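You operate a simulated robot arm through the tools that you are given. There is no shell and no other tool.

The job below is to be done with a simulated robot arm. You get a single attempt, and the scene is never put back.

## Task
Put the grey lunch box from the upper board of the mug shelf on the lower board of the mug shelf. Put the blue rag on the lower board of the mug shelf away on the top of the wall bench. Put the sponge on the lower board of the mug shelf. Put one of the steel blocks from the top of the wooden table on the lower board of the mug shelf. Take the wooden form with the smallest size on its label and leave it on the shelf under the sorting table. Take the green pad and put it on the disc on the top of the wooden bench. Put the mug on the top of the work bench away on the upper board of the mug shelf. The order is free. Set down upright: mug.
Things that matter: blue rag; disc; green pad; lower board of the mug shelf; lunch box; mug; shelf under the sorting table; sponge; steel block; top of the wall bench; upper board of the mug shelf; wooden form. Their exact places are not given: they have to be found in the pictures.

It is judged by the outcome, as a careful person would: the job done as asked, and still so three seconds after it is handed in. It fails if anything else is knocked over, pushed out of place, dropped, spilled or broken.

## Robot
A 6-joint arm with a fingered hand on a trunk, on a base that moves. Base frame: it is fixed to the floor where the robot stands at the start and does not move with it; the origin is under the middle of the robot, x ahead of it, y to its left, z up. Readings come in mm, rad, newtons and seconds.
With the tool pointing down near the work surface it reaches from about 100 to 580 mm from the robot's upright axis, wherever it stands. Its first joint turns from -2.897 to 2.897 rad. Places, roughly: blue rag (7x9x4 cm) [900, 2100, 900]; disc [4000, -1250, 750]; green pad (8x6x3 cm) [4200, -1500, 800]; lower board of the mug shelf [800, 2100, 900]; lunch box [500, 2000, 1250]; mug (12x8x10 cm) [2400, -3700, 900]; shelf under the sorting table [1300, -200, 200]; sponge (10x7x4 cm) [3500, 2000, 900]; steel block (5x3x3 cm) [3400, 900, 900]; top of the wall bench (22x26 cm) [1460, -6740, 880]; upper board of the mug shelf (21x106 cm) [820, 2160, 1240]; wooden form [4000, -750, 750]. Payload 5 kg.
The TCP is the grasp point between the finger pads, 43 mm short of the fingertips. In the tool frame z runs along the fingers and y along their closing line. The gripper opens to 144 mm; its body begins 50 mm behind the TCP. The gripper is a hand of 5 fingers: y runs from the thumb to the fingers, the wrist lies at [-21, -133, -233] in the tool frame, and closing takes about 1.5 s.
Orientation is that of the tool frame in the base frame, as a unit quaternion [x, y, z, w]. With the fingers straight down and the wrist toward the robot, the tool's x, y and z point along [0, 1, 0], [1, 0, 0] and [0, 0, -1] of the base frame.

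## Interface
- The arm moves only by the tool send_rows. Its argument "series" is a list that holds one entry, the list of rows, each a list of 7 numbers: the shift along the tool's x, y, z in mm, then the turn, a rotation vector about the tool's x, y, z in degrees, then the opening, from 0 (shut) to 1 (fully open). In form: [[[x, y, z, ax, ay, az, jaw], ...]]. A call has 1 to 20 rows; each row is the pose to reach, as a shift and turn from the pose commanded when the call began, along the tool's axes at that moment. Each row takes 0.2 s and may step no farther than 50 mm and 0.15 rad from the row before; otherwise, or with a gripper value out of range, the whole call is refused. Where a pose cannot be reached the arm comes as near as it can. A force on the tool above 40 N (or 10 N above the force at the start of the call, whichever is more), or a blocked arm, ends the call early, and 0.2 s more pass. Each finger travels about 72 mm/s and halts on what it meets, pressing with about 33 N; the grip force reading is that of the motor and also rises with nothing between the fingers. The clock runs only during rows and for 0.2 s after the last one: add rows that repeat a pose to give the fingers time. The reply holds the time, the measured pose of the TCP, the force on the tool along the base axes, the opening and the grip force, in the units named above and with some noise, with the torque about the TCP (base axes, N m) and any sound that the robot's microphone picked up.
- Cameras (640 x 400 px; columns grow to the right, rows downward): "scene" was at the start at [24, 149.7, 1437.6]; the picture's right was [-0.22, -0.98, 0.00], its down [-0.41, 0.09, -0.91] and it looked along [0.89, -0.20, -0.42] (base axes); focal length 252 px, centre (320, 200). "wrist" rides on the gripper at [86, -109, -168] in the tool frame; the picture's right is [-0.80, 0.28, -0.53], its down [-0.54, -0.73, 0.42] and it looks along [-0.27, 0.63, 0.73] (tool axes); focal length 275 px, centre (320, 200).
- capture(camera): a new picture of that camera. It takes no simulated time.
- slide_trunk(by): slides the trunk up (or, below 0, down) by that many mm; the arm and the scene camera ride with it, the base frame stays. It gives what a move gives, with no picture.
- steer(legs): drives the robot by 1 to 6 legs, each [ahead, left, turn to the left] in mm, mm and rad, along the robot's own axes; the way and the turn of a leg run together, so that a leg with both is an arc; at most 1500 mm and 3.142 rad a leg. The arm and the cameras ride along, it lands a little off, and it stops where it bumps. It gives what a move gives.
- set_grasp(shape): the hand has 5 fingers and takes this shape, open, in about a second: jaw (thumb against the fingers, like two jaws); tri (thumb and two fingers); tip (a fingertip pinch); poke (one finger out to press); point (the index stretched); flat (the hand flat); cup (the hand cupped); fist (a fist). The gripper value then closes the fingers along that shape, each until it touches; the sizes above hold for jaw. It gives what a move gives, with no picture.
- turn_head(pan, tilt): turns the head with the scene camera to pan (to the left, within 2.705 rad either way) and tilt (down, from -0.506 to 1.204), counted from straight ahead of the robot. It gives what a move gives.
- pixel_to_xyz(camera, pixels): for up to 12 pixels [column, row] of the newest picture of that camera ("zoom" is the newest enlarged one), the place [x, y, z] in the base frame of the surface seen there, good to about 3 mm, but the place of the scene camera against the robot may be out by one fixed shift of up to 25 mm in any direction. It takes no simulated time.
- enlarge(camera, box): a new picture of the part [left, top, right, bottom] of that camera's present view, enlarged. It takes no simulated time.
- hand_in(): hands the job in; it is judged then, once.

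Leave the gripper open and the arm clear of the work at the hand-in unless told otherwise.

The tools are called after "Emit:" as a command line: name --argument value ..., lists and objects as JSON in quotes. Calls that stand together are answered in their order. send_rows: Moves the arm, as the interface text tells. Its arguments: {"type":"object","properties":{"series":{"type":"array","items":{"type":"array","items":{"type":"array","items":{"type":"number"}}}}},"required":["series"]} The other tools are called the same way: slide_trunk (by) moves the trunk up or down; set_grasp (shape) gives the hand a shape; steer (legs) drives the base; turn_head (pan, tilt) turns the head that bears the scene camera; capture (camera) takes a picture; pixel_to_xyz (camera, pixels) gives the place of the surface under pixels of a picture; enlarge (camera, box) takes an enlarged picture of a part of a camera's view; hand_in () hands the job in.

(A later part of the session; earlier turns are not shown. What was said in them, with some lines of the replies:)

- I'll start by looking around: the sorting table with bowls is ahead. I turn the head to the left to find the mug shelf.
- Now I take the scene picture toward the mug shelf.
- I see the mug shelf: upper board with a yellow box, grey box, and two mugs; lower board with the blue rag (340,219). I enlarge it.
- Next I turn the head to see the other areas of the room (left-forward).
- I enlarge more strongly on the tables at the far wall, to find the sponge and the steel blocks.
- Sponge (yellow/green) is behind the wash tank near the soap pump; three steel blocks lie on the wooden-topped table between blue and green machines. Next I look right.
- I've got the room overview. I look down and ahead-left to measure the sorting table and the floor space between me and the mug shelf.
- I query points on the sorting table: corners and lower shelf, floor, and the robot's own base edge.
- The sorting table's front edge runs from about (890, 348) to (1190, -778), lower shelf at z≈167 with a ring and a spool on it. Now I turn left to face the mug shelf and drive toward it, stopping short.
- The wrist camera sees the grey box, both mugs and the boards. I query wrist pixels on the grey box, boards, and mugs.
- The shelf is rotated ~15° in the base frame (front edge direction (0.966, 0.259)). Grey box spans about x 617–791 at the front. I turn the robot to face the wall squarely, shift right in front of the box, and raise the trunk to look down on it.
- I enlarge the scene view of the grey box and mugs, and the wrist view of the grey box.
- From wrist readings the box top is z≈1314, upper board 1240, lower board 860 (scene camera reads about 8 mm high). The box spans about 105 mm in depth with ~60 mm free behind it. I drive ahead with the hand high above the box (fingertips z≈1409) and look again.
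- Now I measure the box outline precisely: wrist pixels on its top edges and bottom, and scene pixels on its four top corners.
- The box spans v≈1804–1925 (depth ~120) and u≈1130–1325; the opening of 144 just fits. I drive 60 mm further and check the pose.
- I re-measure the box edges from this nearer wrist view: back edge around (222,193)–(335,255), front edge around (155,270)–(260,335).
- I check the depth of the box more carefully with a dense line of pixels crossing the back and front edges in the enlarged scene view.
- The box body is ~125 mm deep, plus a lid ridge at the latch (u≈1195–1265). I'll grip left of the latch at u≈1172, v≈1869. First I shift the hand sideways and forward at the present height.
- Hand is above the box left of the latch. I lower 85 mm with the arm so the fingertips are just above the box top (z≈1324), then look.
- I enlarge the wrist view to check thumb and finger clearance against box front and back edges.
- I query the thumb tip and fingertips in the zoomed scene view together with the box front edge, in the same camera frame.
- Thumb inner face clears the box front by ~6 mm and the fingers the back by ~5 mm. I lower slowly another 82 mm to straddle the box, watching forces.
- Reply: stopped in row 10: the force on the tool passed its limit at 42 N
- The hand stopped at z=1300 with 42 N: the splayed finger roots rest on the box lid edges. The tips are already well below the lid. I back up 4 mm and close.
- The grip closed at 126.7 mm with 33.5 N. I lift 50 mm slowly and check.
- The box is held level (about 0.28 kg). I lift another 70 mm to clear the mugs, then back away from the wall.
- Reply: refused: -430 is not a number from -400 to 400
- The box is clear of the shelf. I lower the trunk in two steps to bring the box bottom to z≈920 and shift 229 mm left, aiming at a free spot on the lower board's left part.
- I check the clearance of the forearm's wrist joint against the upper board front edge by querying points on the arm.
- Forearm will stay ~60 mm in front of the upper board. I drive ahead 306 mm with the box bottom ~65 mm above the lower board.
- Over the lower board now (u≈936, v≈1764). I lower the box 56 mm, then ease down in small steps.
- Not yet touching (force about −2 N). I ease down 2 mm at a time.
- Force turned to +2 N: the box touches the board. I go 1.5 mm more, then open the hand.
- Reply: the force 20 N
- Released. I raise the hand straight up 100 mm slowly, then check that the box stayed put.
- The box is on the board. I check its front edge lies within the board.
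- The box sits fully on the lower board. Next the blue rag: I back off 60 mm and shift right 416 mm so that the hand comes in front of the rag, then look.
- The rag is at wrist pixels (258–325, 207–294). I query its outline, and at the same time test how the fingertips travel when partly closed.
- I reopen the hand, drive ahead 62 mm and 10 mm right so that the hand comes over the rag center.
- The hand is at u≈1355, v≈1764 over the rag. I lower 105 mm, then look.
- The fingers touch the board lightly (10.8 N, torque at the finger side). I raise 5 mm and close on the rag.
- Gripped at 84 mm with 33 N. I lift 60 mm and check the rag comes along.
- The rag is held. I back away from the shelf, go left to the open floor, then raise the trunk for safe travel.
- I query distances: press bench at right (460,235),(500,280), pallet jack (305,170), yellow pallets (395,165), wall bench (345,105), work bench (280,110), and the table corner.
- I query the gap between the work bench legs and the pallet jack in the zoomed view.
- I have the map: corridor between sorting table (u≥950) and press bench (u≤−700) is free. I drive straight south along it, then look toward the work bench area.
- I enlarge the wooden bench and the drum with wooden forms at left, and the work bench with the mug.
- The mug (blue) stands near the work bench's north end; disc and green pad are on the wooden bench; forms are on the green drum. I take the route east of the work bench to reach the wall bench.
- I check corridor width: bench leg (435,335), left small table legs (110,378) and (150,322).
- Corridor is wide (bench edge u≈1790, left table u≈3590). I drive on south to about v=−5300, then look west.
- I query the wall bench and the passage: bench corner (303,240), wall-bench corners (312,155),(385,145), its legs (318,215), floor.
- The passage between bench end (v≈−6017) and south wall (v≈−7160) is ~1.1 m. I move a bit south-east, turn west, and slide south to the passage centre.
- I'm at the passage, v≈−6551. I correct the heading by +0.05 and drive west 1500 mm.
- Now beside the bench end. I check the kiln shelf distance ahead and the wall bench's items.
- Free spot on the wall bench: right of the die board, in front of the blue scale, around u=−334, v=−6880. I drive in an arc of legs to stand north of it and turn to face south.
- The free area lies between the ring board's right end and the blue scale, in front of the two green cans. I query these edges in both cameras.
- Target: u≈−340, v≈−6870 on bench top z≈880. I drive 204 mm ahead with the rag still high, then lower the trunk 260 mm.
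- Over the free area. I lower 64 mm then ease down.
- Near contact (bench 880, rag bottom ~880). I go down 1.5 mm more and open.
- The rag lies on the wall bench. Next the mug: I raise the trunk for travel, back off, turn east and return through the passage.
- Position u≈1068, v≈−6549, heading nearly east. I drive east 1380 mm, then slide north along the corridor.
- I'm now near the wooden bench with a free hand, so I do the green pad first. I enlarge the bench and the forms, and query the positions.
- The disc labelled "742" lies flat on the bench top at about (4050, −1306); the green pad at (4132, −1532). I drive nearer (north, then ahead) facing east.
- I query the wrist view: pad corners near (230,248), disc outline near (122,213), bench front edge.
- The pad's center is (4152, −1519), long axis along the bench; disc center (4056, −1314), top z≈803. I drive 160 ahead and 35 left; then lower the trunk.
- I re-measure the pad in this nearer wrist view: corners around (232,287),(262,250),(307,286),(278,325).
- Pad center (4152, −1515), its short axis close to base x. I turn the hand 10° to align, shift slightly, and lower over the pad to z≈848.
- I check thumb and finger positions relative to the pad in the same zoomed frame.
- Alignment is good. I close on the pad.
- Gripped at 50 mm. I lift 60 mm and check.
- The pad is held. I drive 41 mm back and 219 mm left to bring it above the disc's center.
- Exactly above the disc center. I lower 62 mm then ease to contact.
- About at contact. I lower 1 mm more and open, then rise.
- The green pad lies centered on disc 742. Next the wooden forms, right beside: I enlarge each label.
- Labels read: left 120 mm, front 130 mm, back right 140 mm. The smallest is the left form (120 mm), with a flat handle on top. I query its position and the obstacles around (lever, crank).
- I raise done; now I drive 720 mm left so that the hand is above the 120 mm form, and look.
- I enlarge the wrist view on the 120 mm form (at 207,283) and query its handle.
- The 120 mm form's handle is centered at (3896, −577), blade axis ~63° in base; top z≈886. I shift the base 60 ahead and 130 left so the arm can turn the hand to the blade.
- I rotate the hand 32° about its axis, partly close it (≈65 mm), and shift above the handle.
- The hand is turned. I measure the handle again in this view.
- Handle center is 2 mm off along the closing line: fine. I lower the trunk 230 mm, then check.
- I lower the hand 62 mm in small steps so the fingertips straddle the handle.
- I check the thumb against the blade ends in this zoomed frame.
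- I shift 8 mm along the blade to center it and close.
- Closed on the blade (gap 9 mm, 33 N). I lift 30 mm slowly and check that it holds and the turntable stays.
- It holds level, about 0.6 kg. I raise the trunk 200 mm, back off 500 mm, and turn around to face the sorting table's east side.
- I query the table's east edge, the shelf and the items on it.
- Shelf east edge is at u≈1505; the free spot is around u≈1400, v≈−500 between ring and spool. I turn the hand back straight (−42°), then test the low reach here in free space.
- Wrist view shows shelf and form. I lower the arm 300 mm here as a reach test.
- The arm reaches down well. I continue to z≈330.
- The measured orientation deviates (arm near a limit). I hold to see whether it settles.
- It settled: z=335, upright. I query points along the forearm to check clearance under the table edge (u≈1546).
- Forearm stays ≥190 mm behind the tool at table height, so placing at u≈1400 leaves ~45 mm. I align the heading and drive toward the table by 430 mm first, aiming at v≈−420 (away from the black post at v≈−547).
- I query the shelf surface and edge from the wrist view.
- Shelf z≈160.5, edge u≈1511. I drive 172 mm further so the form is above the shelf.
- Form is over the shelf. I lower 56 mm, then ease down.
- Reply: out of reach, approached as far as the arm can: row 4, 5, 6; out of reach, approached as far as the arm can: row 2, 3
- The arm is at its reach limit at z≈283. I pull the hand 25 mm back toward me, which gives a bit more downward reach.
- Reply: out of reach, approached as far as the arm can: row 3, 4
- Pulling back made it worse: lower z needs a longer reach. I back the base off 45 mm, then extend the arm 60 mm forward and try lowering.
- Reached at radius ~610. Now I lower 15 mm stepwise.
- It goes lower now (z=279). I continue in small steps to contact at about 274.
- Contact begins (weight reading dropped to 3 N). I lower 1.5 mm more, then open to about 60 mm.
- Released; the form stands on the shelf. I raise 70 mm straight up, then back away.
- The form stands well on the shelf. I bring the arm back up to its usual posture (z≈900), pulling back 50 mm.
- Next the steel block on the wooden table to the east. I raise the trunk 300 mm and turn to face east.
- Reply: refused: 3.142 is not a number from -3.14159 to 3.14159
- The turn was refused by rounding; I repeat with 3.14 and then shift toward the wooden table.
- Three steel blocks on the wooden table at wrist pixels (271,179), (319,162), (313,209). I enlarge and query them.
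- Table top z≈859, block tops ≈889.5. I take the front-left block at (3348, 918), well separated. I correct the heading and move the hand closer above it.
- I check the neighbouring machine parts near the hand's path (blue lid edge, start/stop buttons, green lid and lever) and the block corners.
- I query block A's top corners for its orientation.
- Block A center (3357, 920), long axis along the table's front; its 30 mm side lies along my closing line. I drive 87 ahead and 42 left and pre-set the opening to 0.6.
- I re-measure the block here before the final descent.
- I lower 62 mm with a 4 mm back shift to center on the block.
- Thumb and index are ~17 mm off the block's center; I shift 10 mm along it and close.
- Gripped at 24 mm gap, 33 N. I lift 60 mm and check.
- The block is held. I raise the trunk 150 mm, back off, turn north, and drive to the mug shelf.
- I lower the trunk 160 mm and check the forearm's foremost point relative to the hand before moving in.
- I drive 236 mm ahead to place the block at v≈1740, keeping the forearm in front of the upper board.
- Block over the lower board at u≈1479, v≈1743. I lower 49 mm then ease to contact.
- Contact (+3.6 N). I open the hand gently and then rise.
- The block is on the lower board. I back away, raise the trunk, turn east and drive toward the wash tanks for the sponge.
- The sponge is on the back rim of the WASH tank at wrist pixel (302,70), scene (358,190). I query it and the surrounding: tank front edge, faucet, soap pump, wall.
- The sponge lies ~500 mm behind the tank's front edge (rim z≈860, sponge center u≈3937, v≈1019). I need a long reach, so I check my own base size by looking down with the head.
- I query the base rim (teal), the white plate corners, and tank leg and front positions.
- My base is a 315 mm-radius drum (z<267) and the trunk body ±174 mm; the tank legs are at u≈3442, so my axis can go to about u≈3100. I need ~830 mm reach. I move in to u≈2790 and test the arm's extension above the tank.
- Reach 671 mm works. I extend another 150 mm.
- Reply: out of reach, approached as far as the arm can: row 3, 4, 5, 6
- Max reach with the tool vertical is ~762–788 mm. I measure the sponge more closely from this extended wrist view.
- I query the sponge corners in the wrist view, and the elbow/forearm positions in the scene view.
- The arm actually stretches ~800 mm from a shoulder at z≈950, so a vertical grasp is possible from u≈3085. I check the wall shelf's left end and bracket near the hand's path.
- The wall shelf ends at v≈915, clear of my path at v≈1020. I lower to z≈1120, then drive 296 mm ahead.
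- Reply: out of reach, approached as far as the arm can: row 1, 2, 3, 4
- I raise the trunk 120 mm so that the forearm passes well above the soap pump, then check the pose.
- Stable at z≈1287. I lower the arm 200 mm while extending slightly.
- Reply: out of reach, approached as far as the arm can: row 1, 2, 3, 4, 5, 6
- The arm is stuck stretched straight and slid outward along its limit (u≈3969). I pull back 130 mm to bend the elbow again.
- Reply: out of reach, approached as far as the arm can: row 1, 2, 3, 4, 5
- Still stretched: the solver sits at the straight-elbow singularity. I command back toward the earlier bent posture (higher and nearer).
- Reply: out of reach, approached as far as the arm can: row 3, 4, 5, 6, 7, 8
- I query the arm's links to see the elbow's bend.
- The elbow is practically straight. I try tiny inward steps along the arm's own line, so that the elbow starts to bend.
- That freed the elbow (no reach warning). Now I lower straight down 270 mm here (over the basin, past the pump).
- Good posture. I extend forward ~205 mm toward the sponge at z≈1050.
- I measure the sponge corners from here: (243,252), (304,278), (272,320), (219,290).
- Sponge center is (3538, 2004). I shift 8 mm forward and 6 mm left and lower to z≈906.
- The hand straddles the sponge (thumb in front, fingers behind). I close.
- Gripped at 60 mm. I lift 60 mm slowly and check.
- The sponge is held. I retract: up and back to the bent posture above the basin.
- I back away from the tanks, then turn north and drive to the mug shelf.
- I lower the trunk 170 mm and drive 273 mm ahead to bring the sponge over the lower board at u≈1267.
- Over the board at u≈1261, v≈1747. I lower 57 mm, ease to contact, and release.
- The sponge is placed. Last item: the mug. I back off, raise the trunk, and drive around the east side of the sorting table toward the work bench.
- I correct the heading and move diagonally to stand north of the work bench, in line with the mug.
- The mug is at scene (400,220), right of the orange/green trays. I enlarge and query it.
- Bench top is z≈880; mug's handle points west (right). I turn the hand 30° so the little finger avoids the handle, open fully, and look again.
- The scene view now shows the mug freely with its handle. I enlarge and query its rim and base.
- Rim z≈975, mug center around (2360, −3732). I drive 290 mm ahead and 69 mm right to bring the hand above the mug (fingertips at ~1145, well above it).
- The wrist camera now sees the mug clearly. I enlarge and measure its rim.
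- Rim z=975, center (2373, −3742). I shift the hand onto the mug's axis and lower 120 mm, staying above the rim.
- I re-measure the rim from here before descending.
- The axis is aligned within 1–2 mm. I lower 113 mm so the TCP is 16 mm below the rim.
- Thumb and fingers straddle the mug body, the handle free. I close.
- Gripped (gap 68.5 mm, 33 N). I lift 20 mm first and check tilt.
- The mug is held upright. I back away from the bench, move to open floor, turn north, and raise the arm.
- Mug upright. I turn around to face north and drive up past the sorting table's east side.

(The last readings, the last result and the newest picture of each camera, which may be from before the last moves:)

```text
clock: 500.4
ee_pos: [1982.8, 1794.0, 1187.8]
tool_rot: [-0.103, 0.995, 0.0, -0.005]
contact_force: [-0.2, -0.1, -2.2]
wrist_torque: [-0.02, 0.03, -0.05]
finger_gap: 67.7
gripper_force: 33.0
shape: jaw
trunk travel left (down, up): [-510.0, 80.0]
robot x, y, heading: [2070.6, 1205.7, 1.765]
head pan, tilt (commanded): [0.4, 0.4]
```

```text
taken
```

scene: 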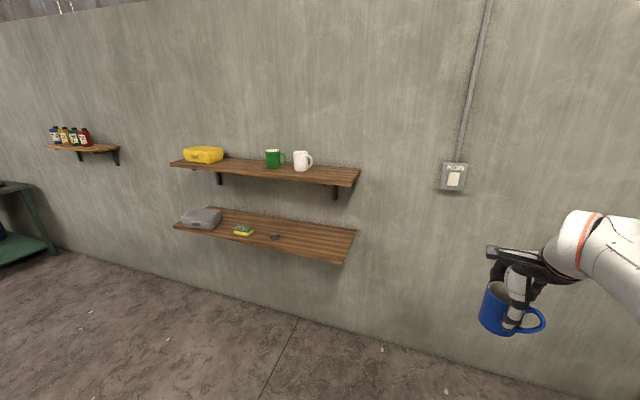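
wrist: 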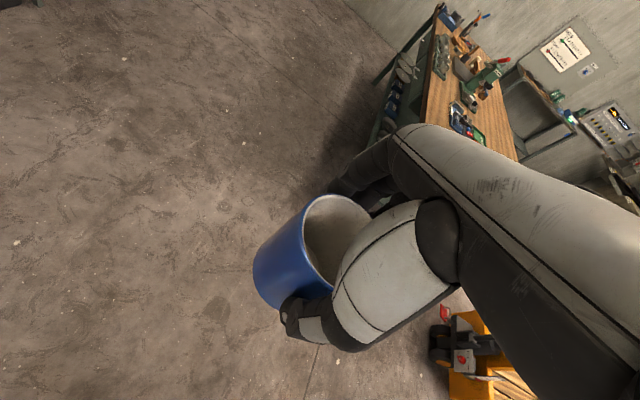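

I straighten the heading and slide left to stand before the vacated spot of the upper board (u≈1235).

Emit:
steer --legs '[[0, 0, 0.068], [120, 552, 0], [120, 552, 0]]'

Emit:
slide_trunk --by 78

Emit:
send_rows --series '[[[0, 0, -30, 0, 0, 0, 0], [0, 0, -60, 0, 0, 0, 0], [0, 0, -90, 0, 0, 0, 0], [0, 0, -115, 0, 0, 0, 0], [0, 0, -135, 0, 0, 0, 0], [0, 0, -135, 0, 0, 0, 0]]]'

Emit:
turn_head --pan 0.05 --tilt 0.45

Emit:
capture --camera "scene"

Emit:
capture --camera "wrist"

```text
clock: 506.9
ee_pos: [810.5, 1729.3, 1188.8]
tool_rot: [-0.135, 0.991, 0.001, -0.005]
contact_force: [0.2, -0.5, -2.5]
wrist_torque: [-0.01, -0.01, 0.03]
finger_gap: 67.7
gripper_force: 32.7
shape: jaw
trunk travel left (down, up): [-510.0, 80.0]
robot x, y, heading: [940.9, 1154.5, 1.831]
head pan, tilt (commanded): [0.4, 0.4]
```

```text
clock: 508.0
ee_pos: [811.0, 1729.8, 1266.4]
tool_rot: [-0.135, 0.991, 0.0, -0.004]
contact_force: [-0.1, 0.3, -2.7]
wrist_torque: [-0.03, 0.02, 0.04]
finger_gap: 67.6
gripper_force: 32.6
shape: jaw
trunk travel left (down, up): [-588.0, 2.0]
robot x, y, heading: [935.2, 1145.8, 1.831]
head pan, tilt (commanded): [0.4, 0.4]
```

```text
clock: 509.4
ee_pos: [813.2, 1730.0, 1399.3]
tool_rot: [-0.134, 0.991, 0.0, -0.005]
contact_force: [0.7, -0.6, -3.3]
wrist_torque: [-0.01, -0.02, -0.01]
finger_gap: 67.6
gripper_force: 32.9
shape: jaw
trunk travel left (down, up): [-588.0, 2.0]
robot x, y, heading: [937.5, 1150.6, 1.83]
head pan, tilt (commanded): [0.4, 0.4]
```

```text
clock: 510.3
ee_pos: [813.8, 1730.3, 1399.2]
tool_rot: [-0.136, 0.991, 0.001, -0.005]
contact_force: [0.4, -0.3, -2.7]
wrist_torque: [0.01, 0.03, -0.02]
finger_gap: 67.7
gripper_force: 33.2
shape: jaw
trunk travel left (down, up): [-588.0, 2.0]
robot x, y, heading: [937.2, 1156.2, 1.834]
head pan, tilt (commanded): [0.051, 0.45]
```

```text
taken
```

scene: 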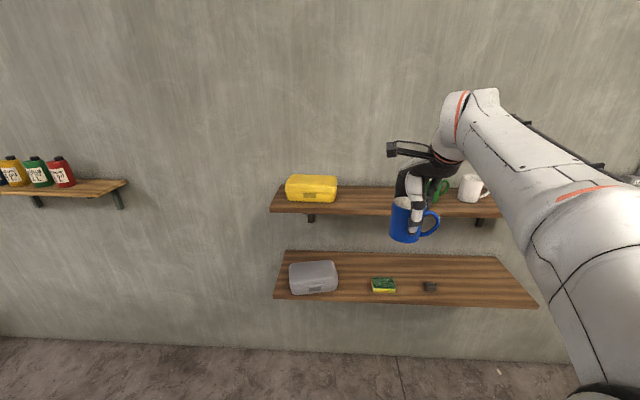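

```text
taken
```

wrist: 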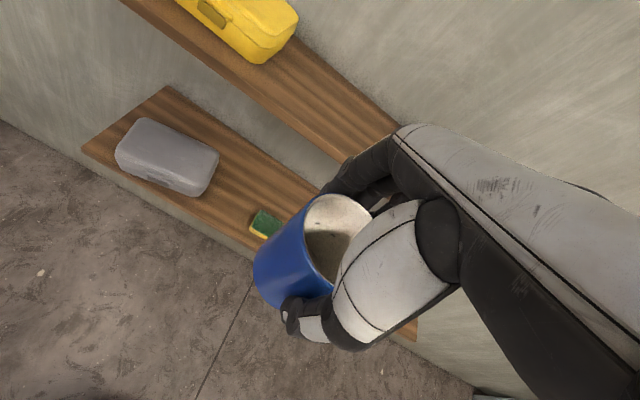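

Mug base at ~1320, board 1240. I drive 390 mm ahead to v≈1850 above the free gap between the yellow box and the green mug.

Emit:
steer --legs '[[300, 0, 0]]'

Emit:
capture --camera "scene"

Emit:
capture --camera "wrist"

```text
clock: 512.3
ee_pos: [740.6, 2018.0, 1398.9]
tool_rot: [-0.132, 0.991, 0.0, -0.005]
contact_force: [0.4, 0.5, -3.3]
wrist_torque: [-0.05, -0.01, -0.01]
finger_gap: 67.5
gripper_force: 32.5
shape: jaw
trunk travel left (down, up): [-588.0, 2.0]
robot x, y, heading: [859.8, 1440.5, 1.827]
head pan, tilt (commanded): [0.051, 0.45]
```

```text
taken
```

scene: 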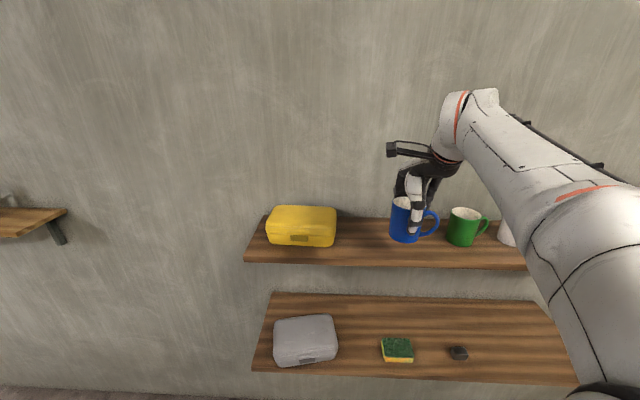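

```text
taken
```

wrist: 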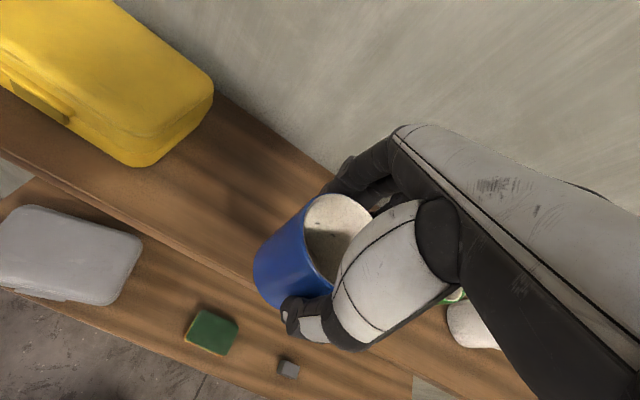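

I drive the remaining 92 mm.

Emit:
steer --legs '[[92, 5, 0]]'

Emit:
capture --camera "scene"

Emit:
capture --camera "wrist"

```text
clock: 513.4
ee_pos: [711.9, 2104.4, 1398.2]
tool_rot: [-0.134, 0.991, -0.002, -0.005]
contact_force: [-0.7, -0.2, -4.3]
wrist_torque: [-0.08, 0.03, 0.01]
finger_gap: 67.8
gripper_force: 32.9
shape: jaw
trunk travel left (down, up): [-588.0, 2.0]
robot x, y, heading: [839.3, 1522.9, 1.829]
head pan, tilt (commanded): [0.051, 0.45]
```

```text
taken
```

scene: 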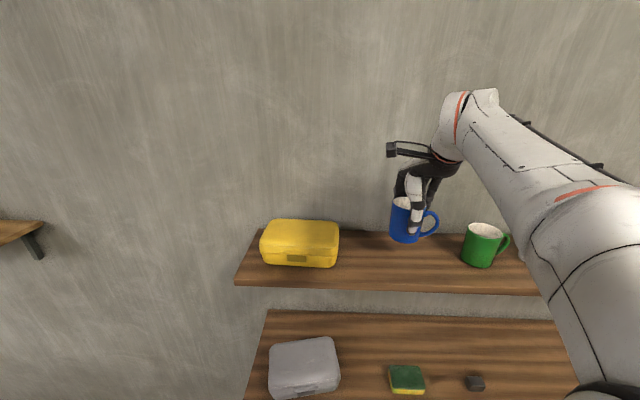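

```text
taken
```

wrist: 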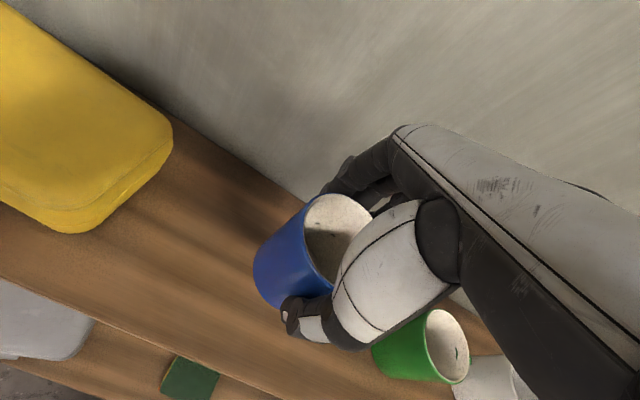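

Over the spot (u≈1232, v≈1848). I lower 73 mm then ease down to contact at ≈1319.

Emit:
send_rows --series '[[[0, 0, 20, 0, 0, 0, 0], [0, 0, 40, 0, 0, 0, 0], [0, 0, 58, 0, 0, 0, 0], [0, 0, 70, 0, 0, 0, 0], [0, 0, 73, 0, 0, 0, 0], [0, 0, 73, 0, 0, 0, 0]]]'

Emit:
send_rows --series '[[[0, 0, 1.5, 0, 0, 0, 0], [0, 0, 3, 0, 0, 0, 0], [0, 0, 4, 0, 0, 0, 0], [0, 0, 4, 0, 0, 0, 0]]]'

```text
clock: 514.8
ee_pos: [712.4, 2103.5, 1324.6]
tool_rot: [-0.134, 0.991, 0.0, -0.005]
contact_force: [-1.2, 0.5, -3.9]
wrist_torque: [0.02, 0.01, -0.01]
finger_gap: 67.7
gripper_force: 33.3
shape: jaw
trunk travel left (down, up): [-588.0, 2.0]
robot x, y, heading: [832.2, 1522.1, 1.832]
head pan, tilt (commanded): [0.051, 0.45]
```

```text
clock: 515.8
ee_pos: [712.6, 2103.6, 1320.4]
tool_rot: [-0.133, 0.991, -0.001, -0.005]
contact_force: [0.4, 0.2, -2.6]
wrist_torque: [0.01, 0.04, 0.0]
finger_gap: 67.6
gripper_force: 32.6
shape: jaw
trunk travel left (down, up): [-588.0, 2.0]
robot x, y, heading: [834.3, 1523.3, 1.827]
head pan, tilt (commanded): [0.051, 0.45]
```

Emit:
send_rows --series '[[[0, 0, 1, 0, 0, 0, 0], [0, 0, 2, 0, 0, 0, 0], [0, 0, 2, 0, 0, 0, 0]]]'

```text
clock: 516.6
ee_pos: [711.0, 2103.1, 1318.9]
tool_rot: [-0.133, 0.991, -0.001, -0.005]
contact_force: [0.1, 0.7, -3.1]
wrist_torque: [0.02, 0.0, 0.0]
finger_gap: 67.9
gripper_force: 33.1
shape: jaw
trunk travel left (down, up): [-588.0, 2.0]
robot x, y, heading: [833.8, 1521.9, 1.825]
head pan, tilt (commanded): [0.051, 0.45]
```

Emit:
send_rows --series '[[[0, 0, 1, 0, 0, 0, 0], [0, 0, 2, 0, 0, 0, 0], [0, 0, 2, 0, 0, 0, 0]]]'

```text
clock: 517.4
ee_pos: [712.2, 2102.8, 1318.8]
tool_rot: [-0.133, 0.991, 0.001, -0.005]
contact_force: [-0.4, 0.3, 2.9]
wrist_torque: [0.17, 0.08, 0.1]
finger_gap: 68.1
gripper_force: 32.9
shape: jaw
trunk travel left (down, up): [-588.0, 2.0]
robot x, y, heading: [832.6, 1526.4, 1.83]
head pan, tilt (commanded): [0.051, 0.45]
```

Contact (+2.9 N): the mug stands on the board. I open slowly.

Emit:
send_rows --series '[[[0, 0, 0, 0, 0, 0, 0.45], [0, 0, 0, 0, 0, 0, 0.55], [0, 0, 0, 0, 0, 0, 0.65], [0, 0, 0, 0, 0, 0, 0.8], [0, 0, 0, 0, 0, 0, 1], [0, 0, 0, 0, 0, 0, 1], [0, 0, 0, 0, 0, 0, 1]]]'

Emit:
capture --camera "wrist"

Emit:
enlarge --camera "scene" --box '[340, 170, 540, 320]'

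```text
clock: 519.0
ee_pos: [711.2, 2103.4, 1319.0]
tool_rot: [-0.133, 0.991, -0.002, -0.004]
contact_force: [0.2, -0.5, -0.1]
wrist_torque: [-0.03, 0.03, 0.01]
finger_gap: 143.3
gripper_force: 0.0
shape: jaw
trunk travel left (down, up): [-588.0, 2.0]
robot x, y, heading: [834.6, 1526.8, 1.829]
head pan, tilt (commanded): [0.051, 0.45]
```

```text
taken
```

wrist: 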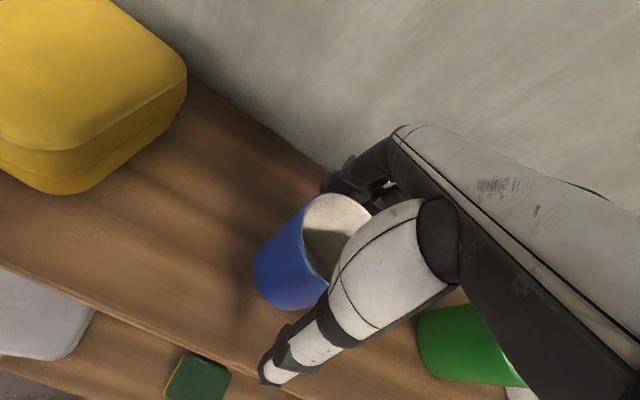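

```text
2.67 times, centred on (440, 245) of scene
```

zoom: 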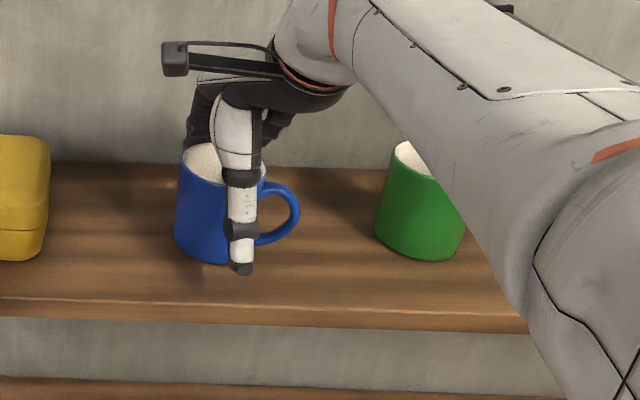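

The mug stands upright. I raise the hand straight up 130 mm slowly and look.

Emit:
send_rows --series '[[[0, 0, -6, 0, 0, 0, 1], [0, 0, -16, 0, 0, 0, 1], [0, 0, -30, 0, 0, 0, 1], [0, 0, -50, 0, 0, 0, 1], [0, 0, -75, 0, 0, 0, 1], [0, 0, -100, 0, 0, 0, 1], [0, 0, -115, 0, 0, 0, 1], [0, 0, -115, 0, 0, 0, 1]]]'

Emit:
capture --camera "wrist"

Emit:
capture --camera "scene"

```text
clock: 520.8
ee_pos: [712.6, 2102.7, 1434.4]
tool_rot: [-0.132, 0.991, 0.0, -0.005]
contact_force: [0.4, -0.7, -0.2]
wrist_torque: [-0.01, 0.01, 0.0]
finger_gap: 143.5
gripper_force: 0.0
shape: jaw
trunk travel left (down, up): [-588.0, 2.0]
robot x, y, heading: [836.9, 1526.4, 1.827]
head pan, tilt (commanded): [0.051, 0.45]
```

```text
taken
```

wrist: 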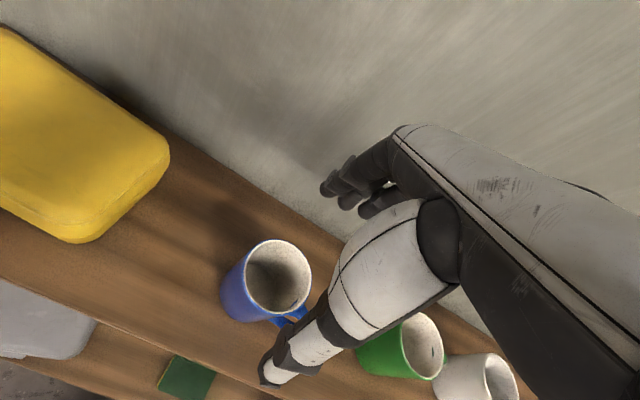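

```text
taken
```

scene: 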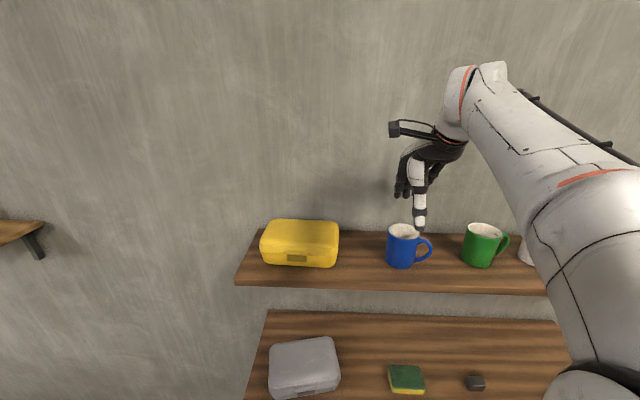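

The mug stands upright on the upper board. I back away from the shelf and inspect the final scene.

Emit:
steer --legs '[[-500, 0, 0]]'

Emit:
turn_head --pan 0.0 --tilt 0.45

Emit:
capture --camera "scene"

Emit:
enlarge --camera "scene" --box '[240, 130, 480, 330]'

```text
clock: 523.8
ee_pos: [841.7, 1611.1, 1433.7]
tool_rot: [-0.134, 0.991, -0.001, -0.005]
contact_force: [-0.3, -1.0, 0.6]
wrist_torque: [0.03, 0.01, -0.01]
finger_gap: 143.5
gripper_force: 0.1
shape: jaw
trunk travel left (down, up): [-588.0, 2.0]
robot x, y, heading: [964.9, 1030.4, 1.829]
head pan, tilt (commanded): [0.051, 0.45]
```

```text
clock: 524.4
ee_pos: [841.7, 1611.3, 1433.6]
tool_rot: [-0.134, 0.991, -0.001, -0.006]
contact_force: [-0.1, 0.1, 0.0]
wrist_torque: [0.02, 0.0, 0.0]
finger_gap: 143.5
gripper_force: 0.1
shape: jaw
trunk travel left (down, up): [-588.0, 2.0]
robot x, y, heading: [965.2, 1033.5, 1.831]
head pan, tilt (commanded): [0.0, 0.45]
```

```text
taken
```

scene: 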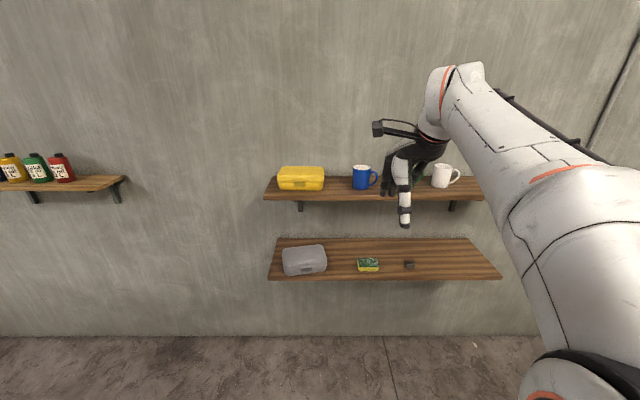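

```text
2.00 times, centred on (360, 230) of scene
```

zoom: 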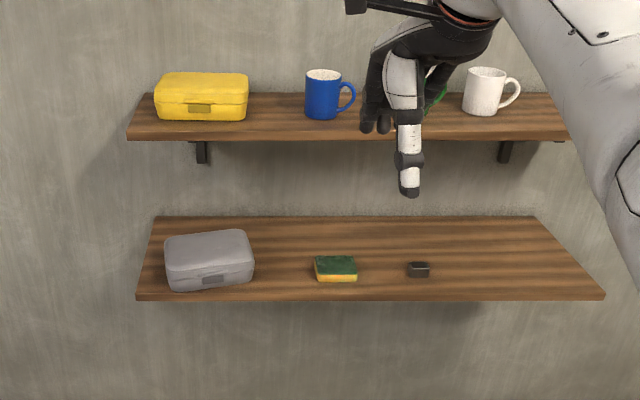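

The shelf is as asked. I take a final look toward the sorting table shelf and the benches.

Emit:
turn_head --pan -2.3 --tilt 0.5

Emit:
capture --camera "scene"

Emit:
enlarge --camera "scene" --box '[0, 60, 320, 260]'

```text
clock: 526.5
ee_pos: [840.7, 1612.0, 1433.4]
tool_rot: [-0.134, 0.991, -0.001, -0.005]
contact_force: [-0.1, -0.3, 0.3]
wrist_torque: [-0.02, 0.01, 0.02]
finger_gap: 143.4
gripper_force: 0.0
shape: jaw
trunk travel left (down, up): [-588.0, 2.0]
robot x, y, heading: [964.3, 1035.1, 1.832]
head pan, tilt (commanded): [-2.3, 0.499]
```

```text
taken
```

scene: 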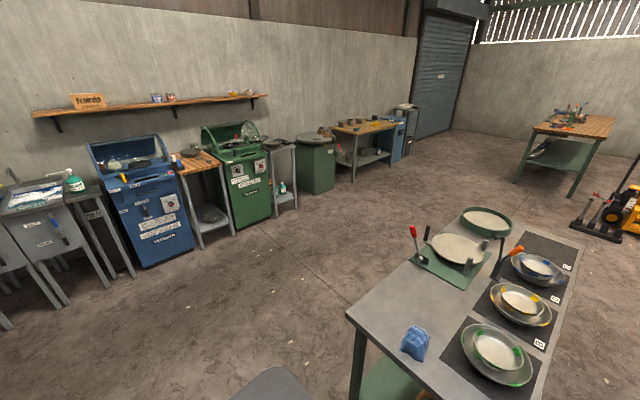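

```text
2.00 times, centred on (160, 160) of scene
```

zoom: 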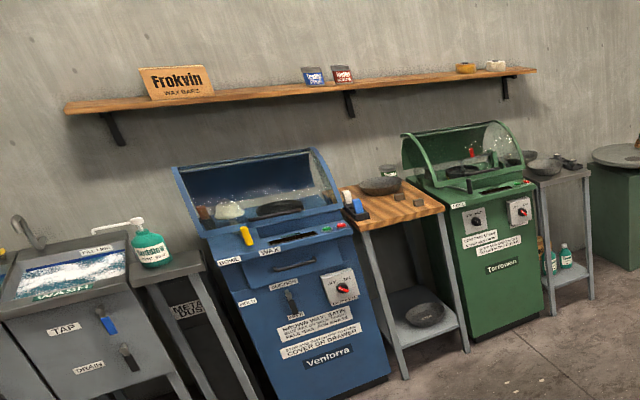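

Everything appears in place: sponge, block, lunch box and mug on the mug shelf, rag on the wall bench, form under the sorting table, pad on the disc. The gripper is open and clear, so I hand in.

Emit:
hand_in

```text
The job is handed in.
```

I did all seven moves and handed the job in. Nothing was dropped or knocked over that I could see, but I don't have the result of the judging.

| Item | Where it is now |
|---|---|
| Grey lunch box | Lower board of the mug shelf, left end. It turned about 10° as I let go, and its front left corner is roughly 7 mm or more from the board's front edge. |
| Blue rag from the lower board | Top of the wall bench, between the die board and the blue scale. I left the second blue rag, on the sorting table, alone. |
| Sponge | Lower board of the mug shelf, near the middle. |
| Steel block | Lower board of the mug shelf, right of the sponge. The other two blocks are still on the wooden table. |
| 120 mm wooden form | Shelf under the sorting table, between the wooden ring and the spool. The other two are labelled 130 and 140 mm. |
| Green pad | Centred on the disc marked 742 on the wooden bench. |
| Blue mug | Upper board of the mug shelf, standing upright between the yellow lunch box and the green mug. |

I saw the mug shelf once more just before handing in. I last looked closely at the rag, pad and form when I put them down.

The hand is open and the arm is clear of the shelf.
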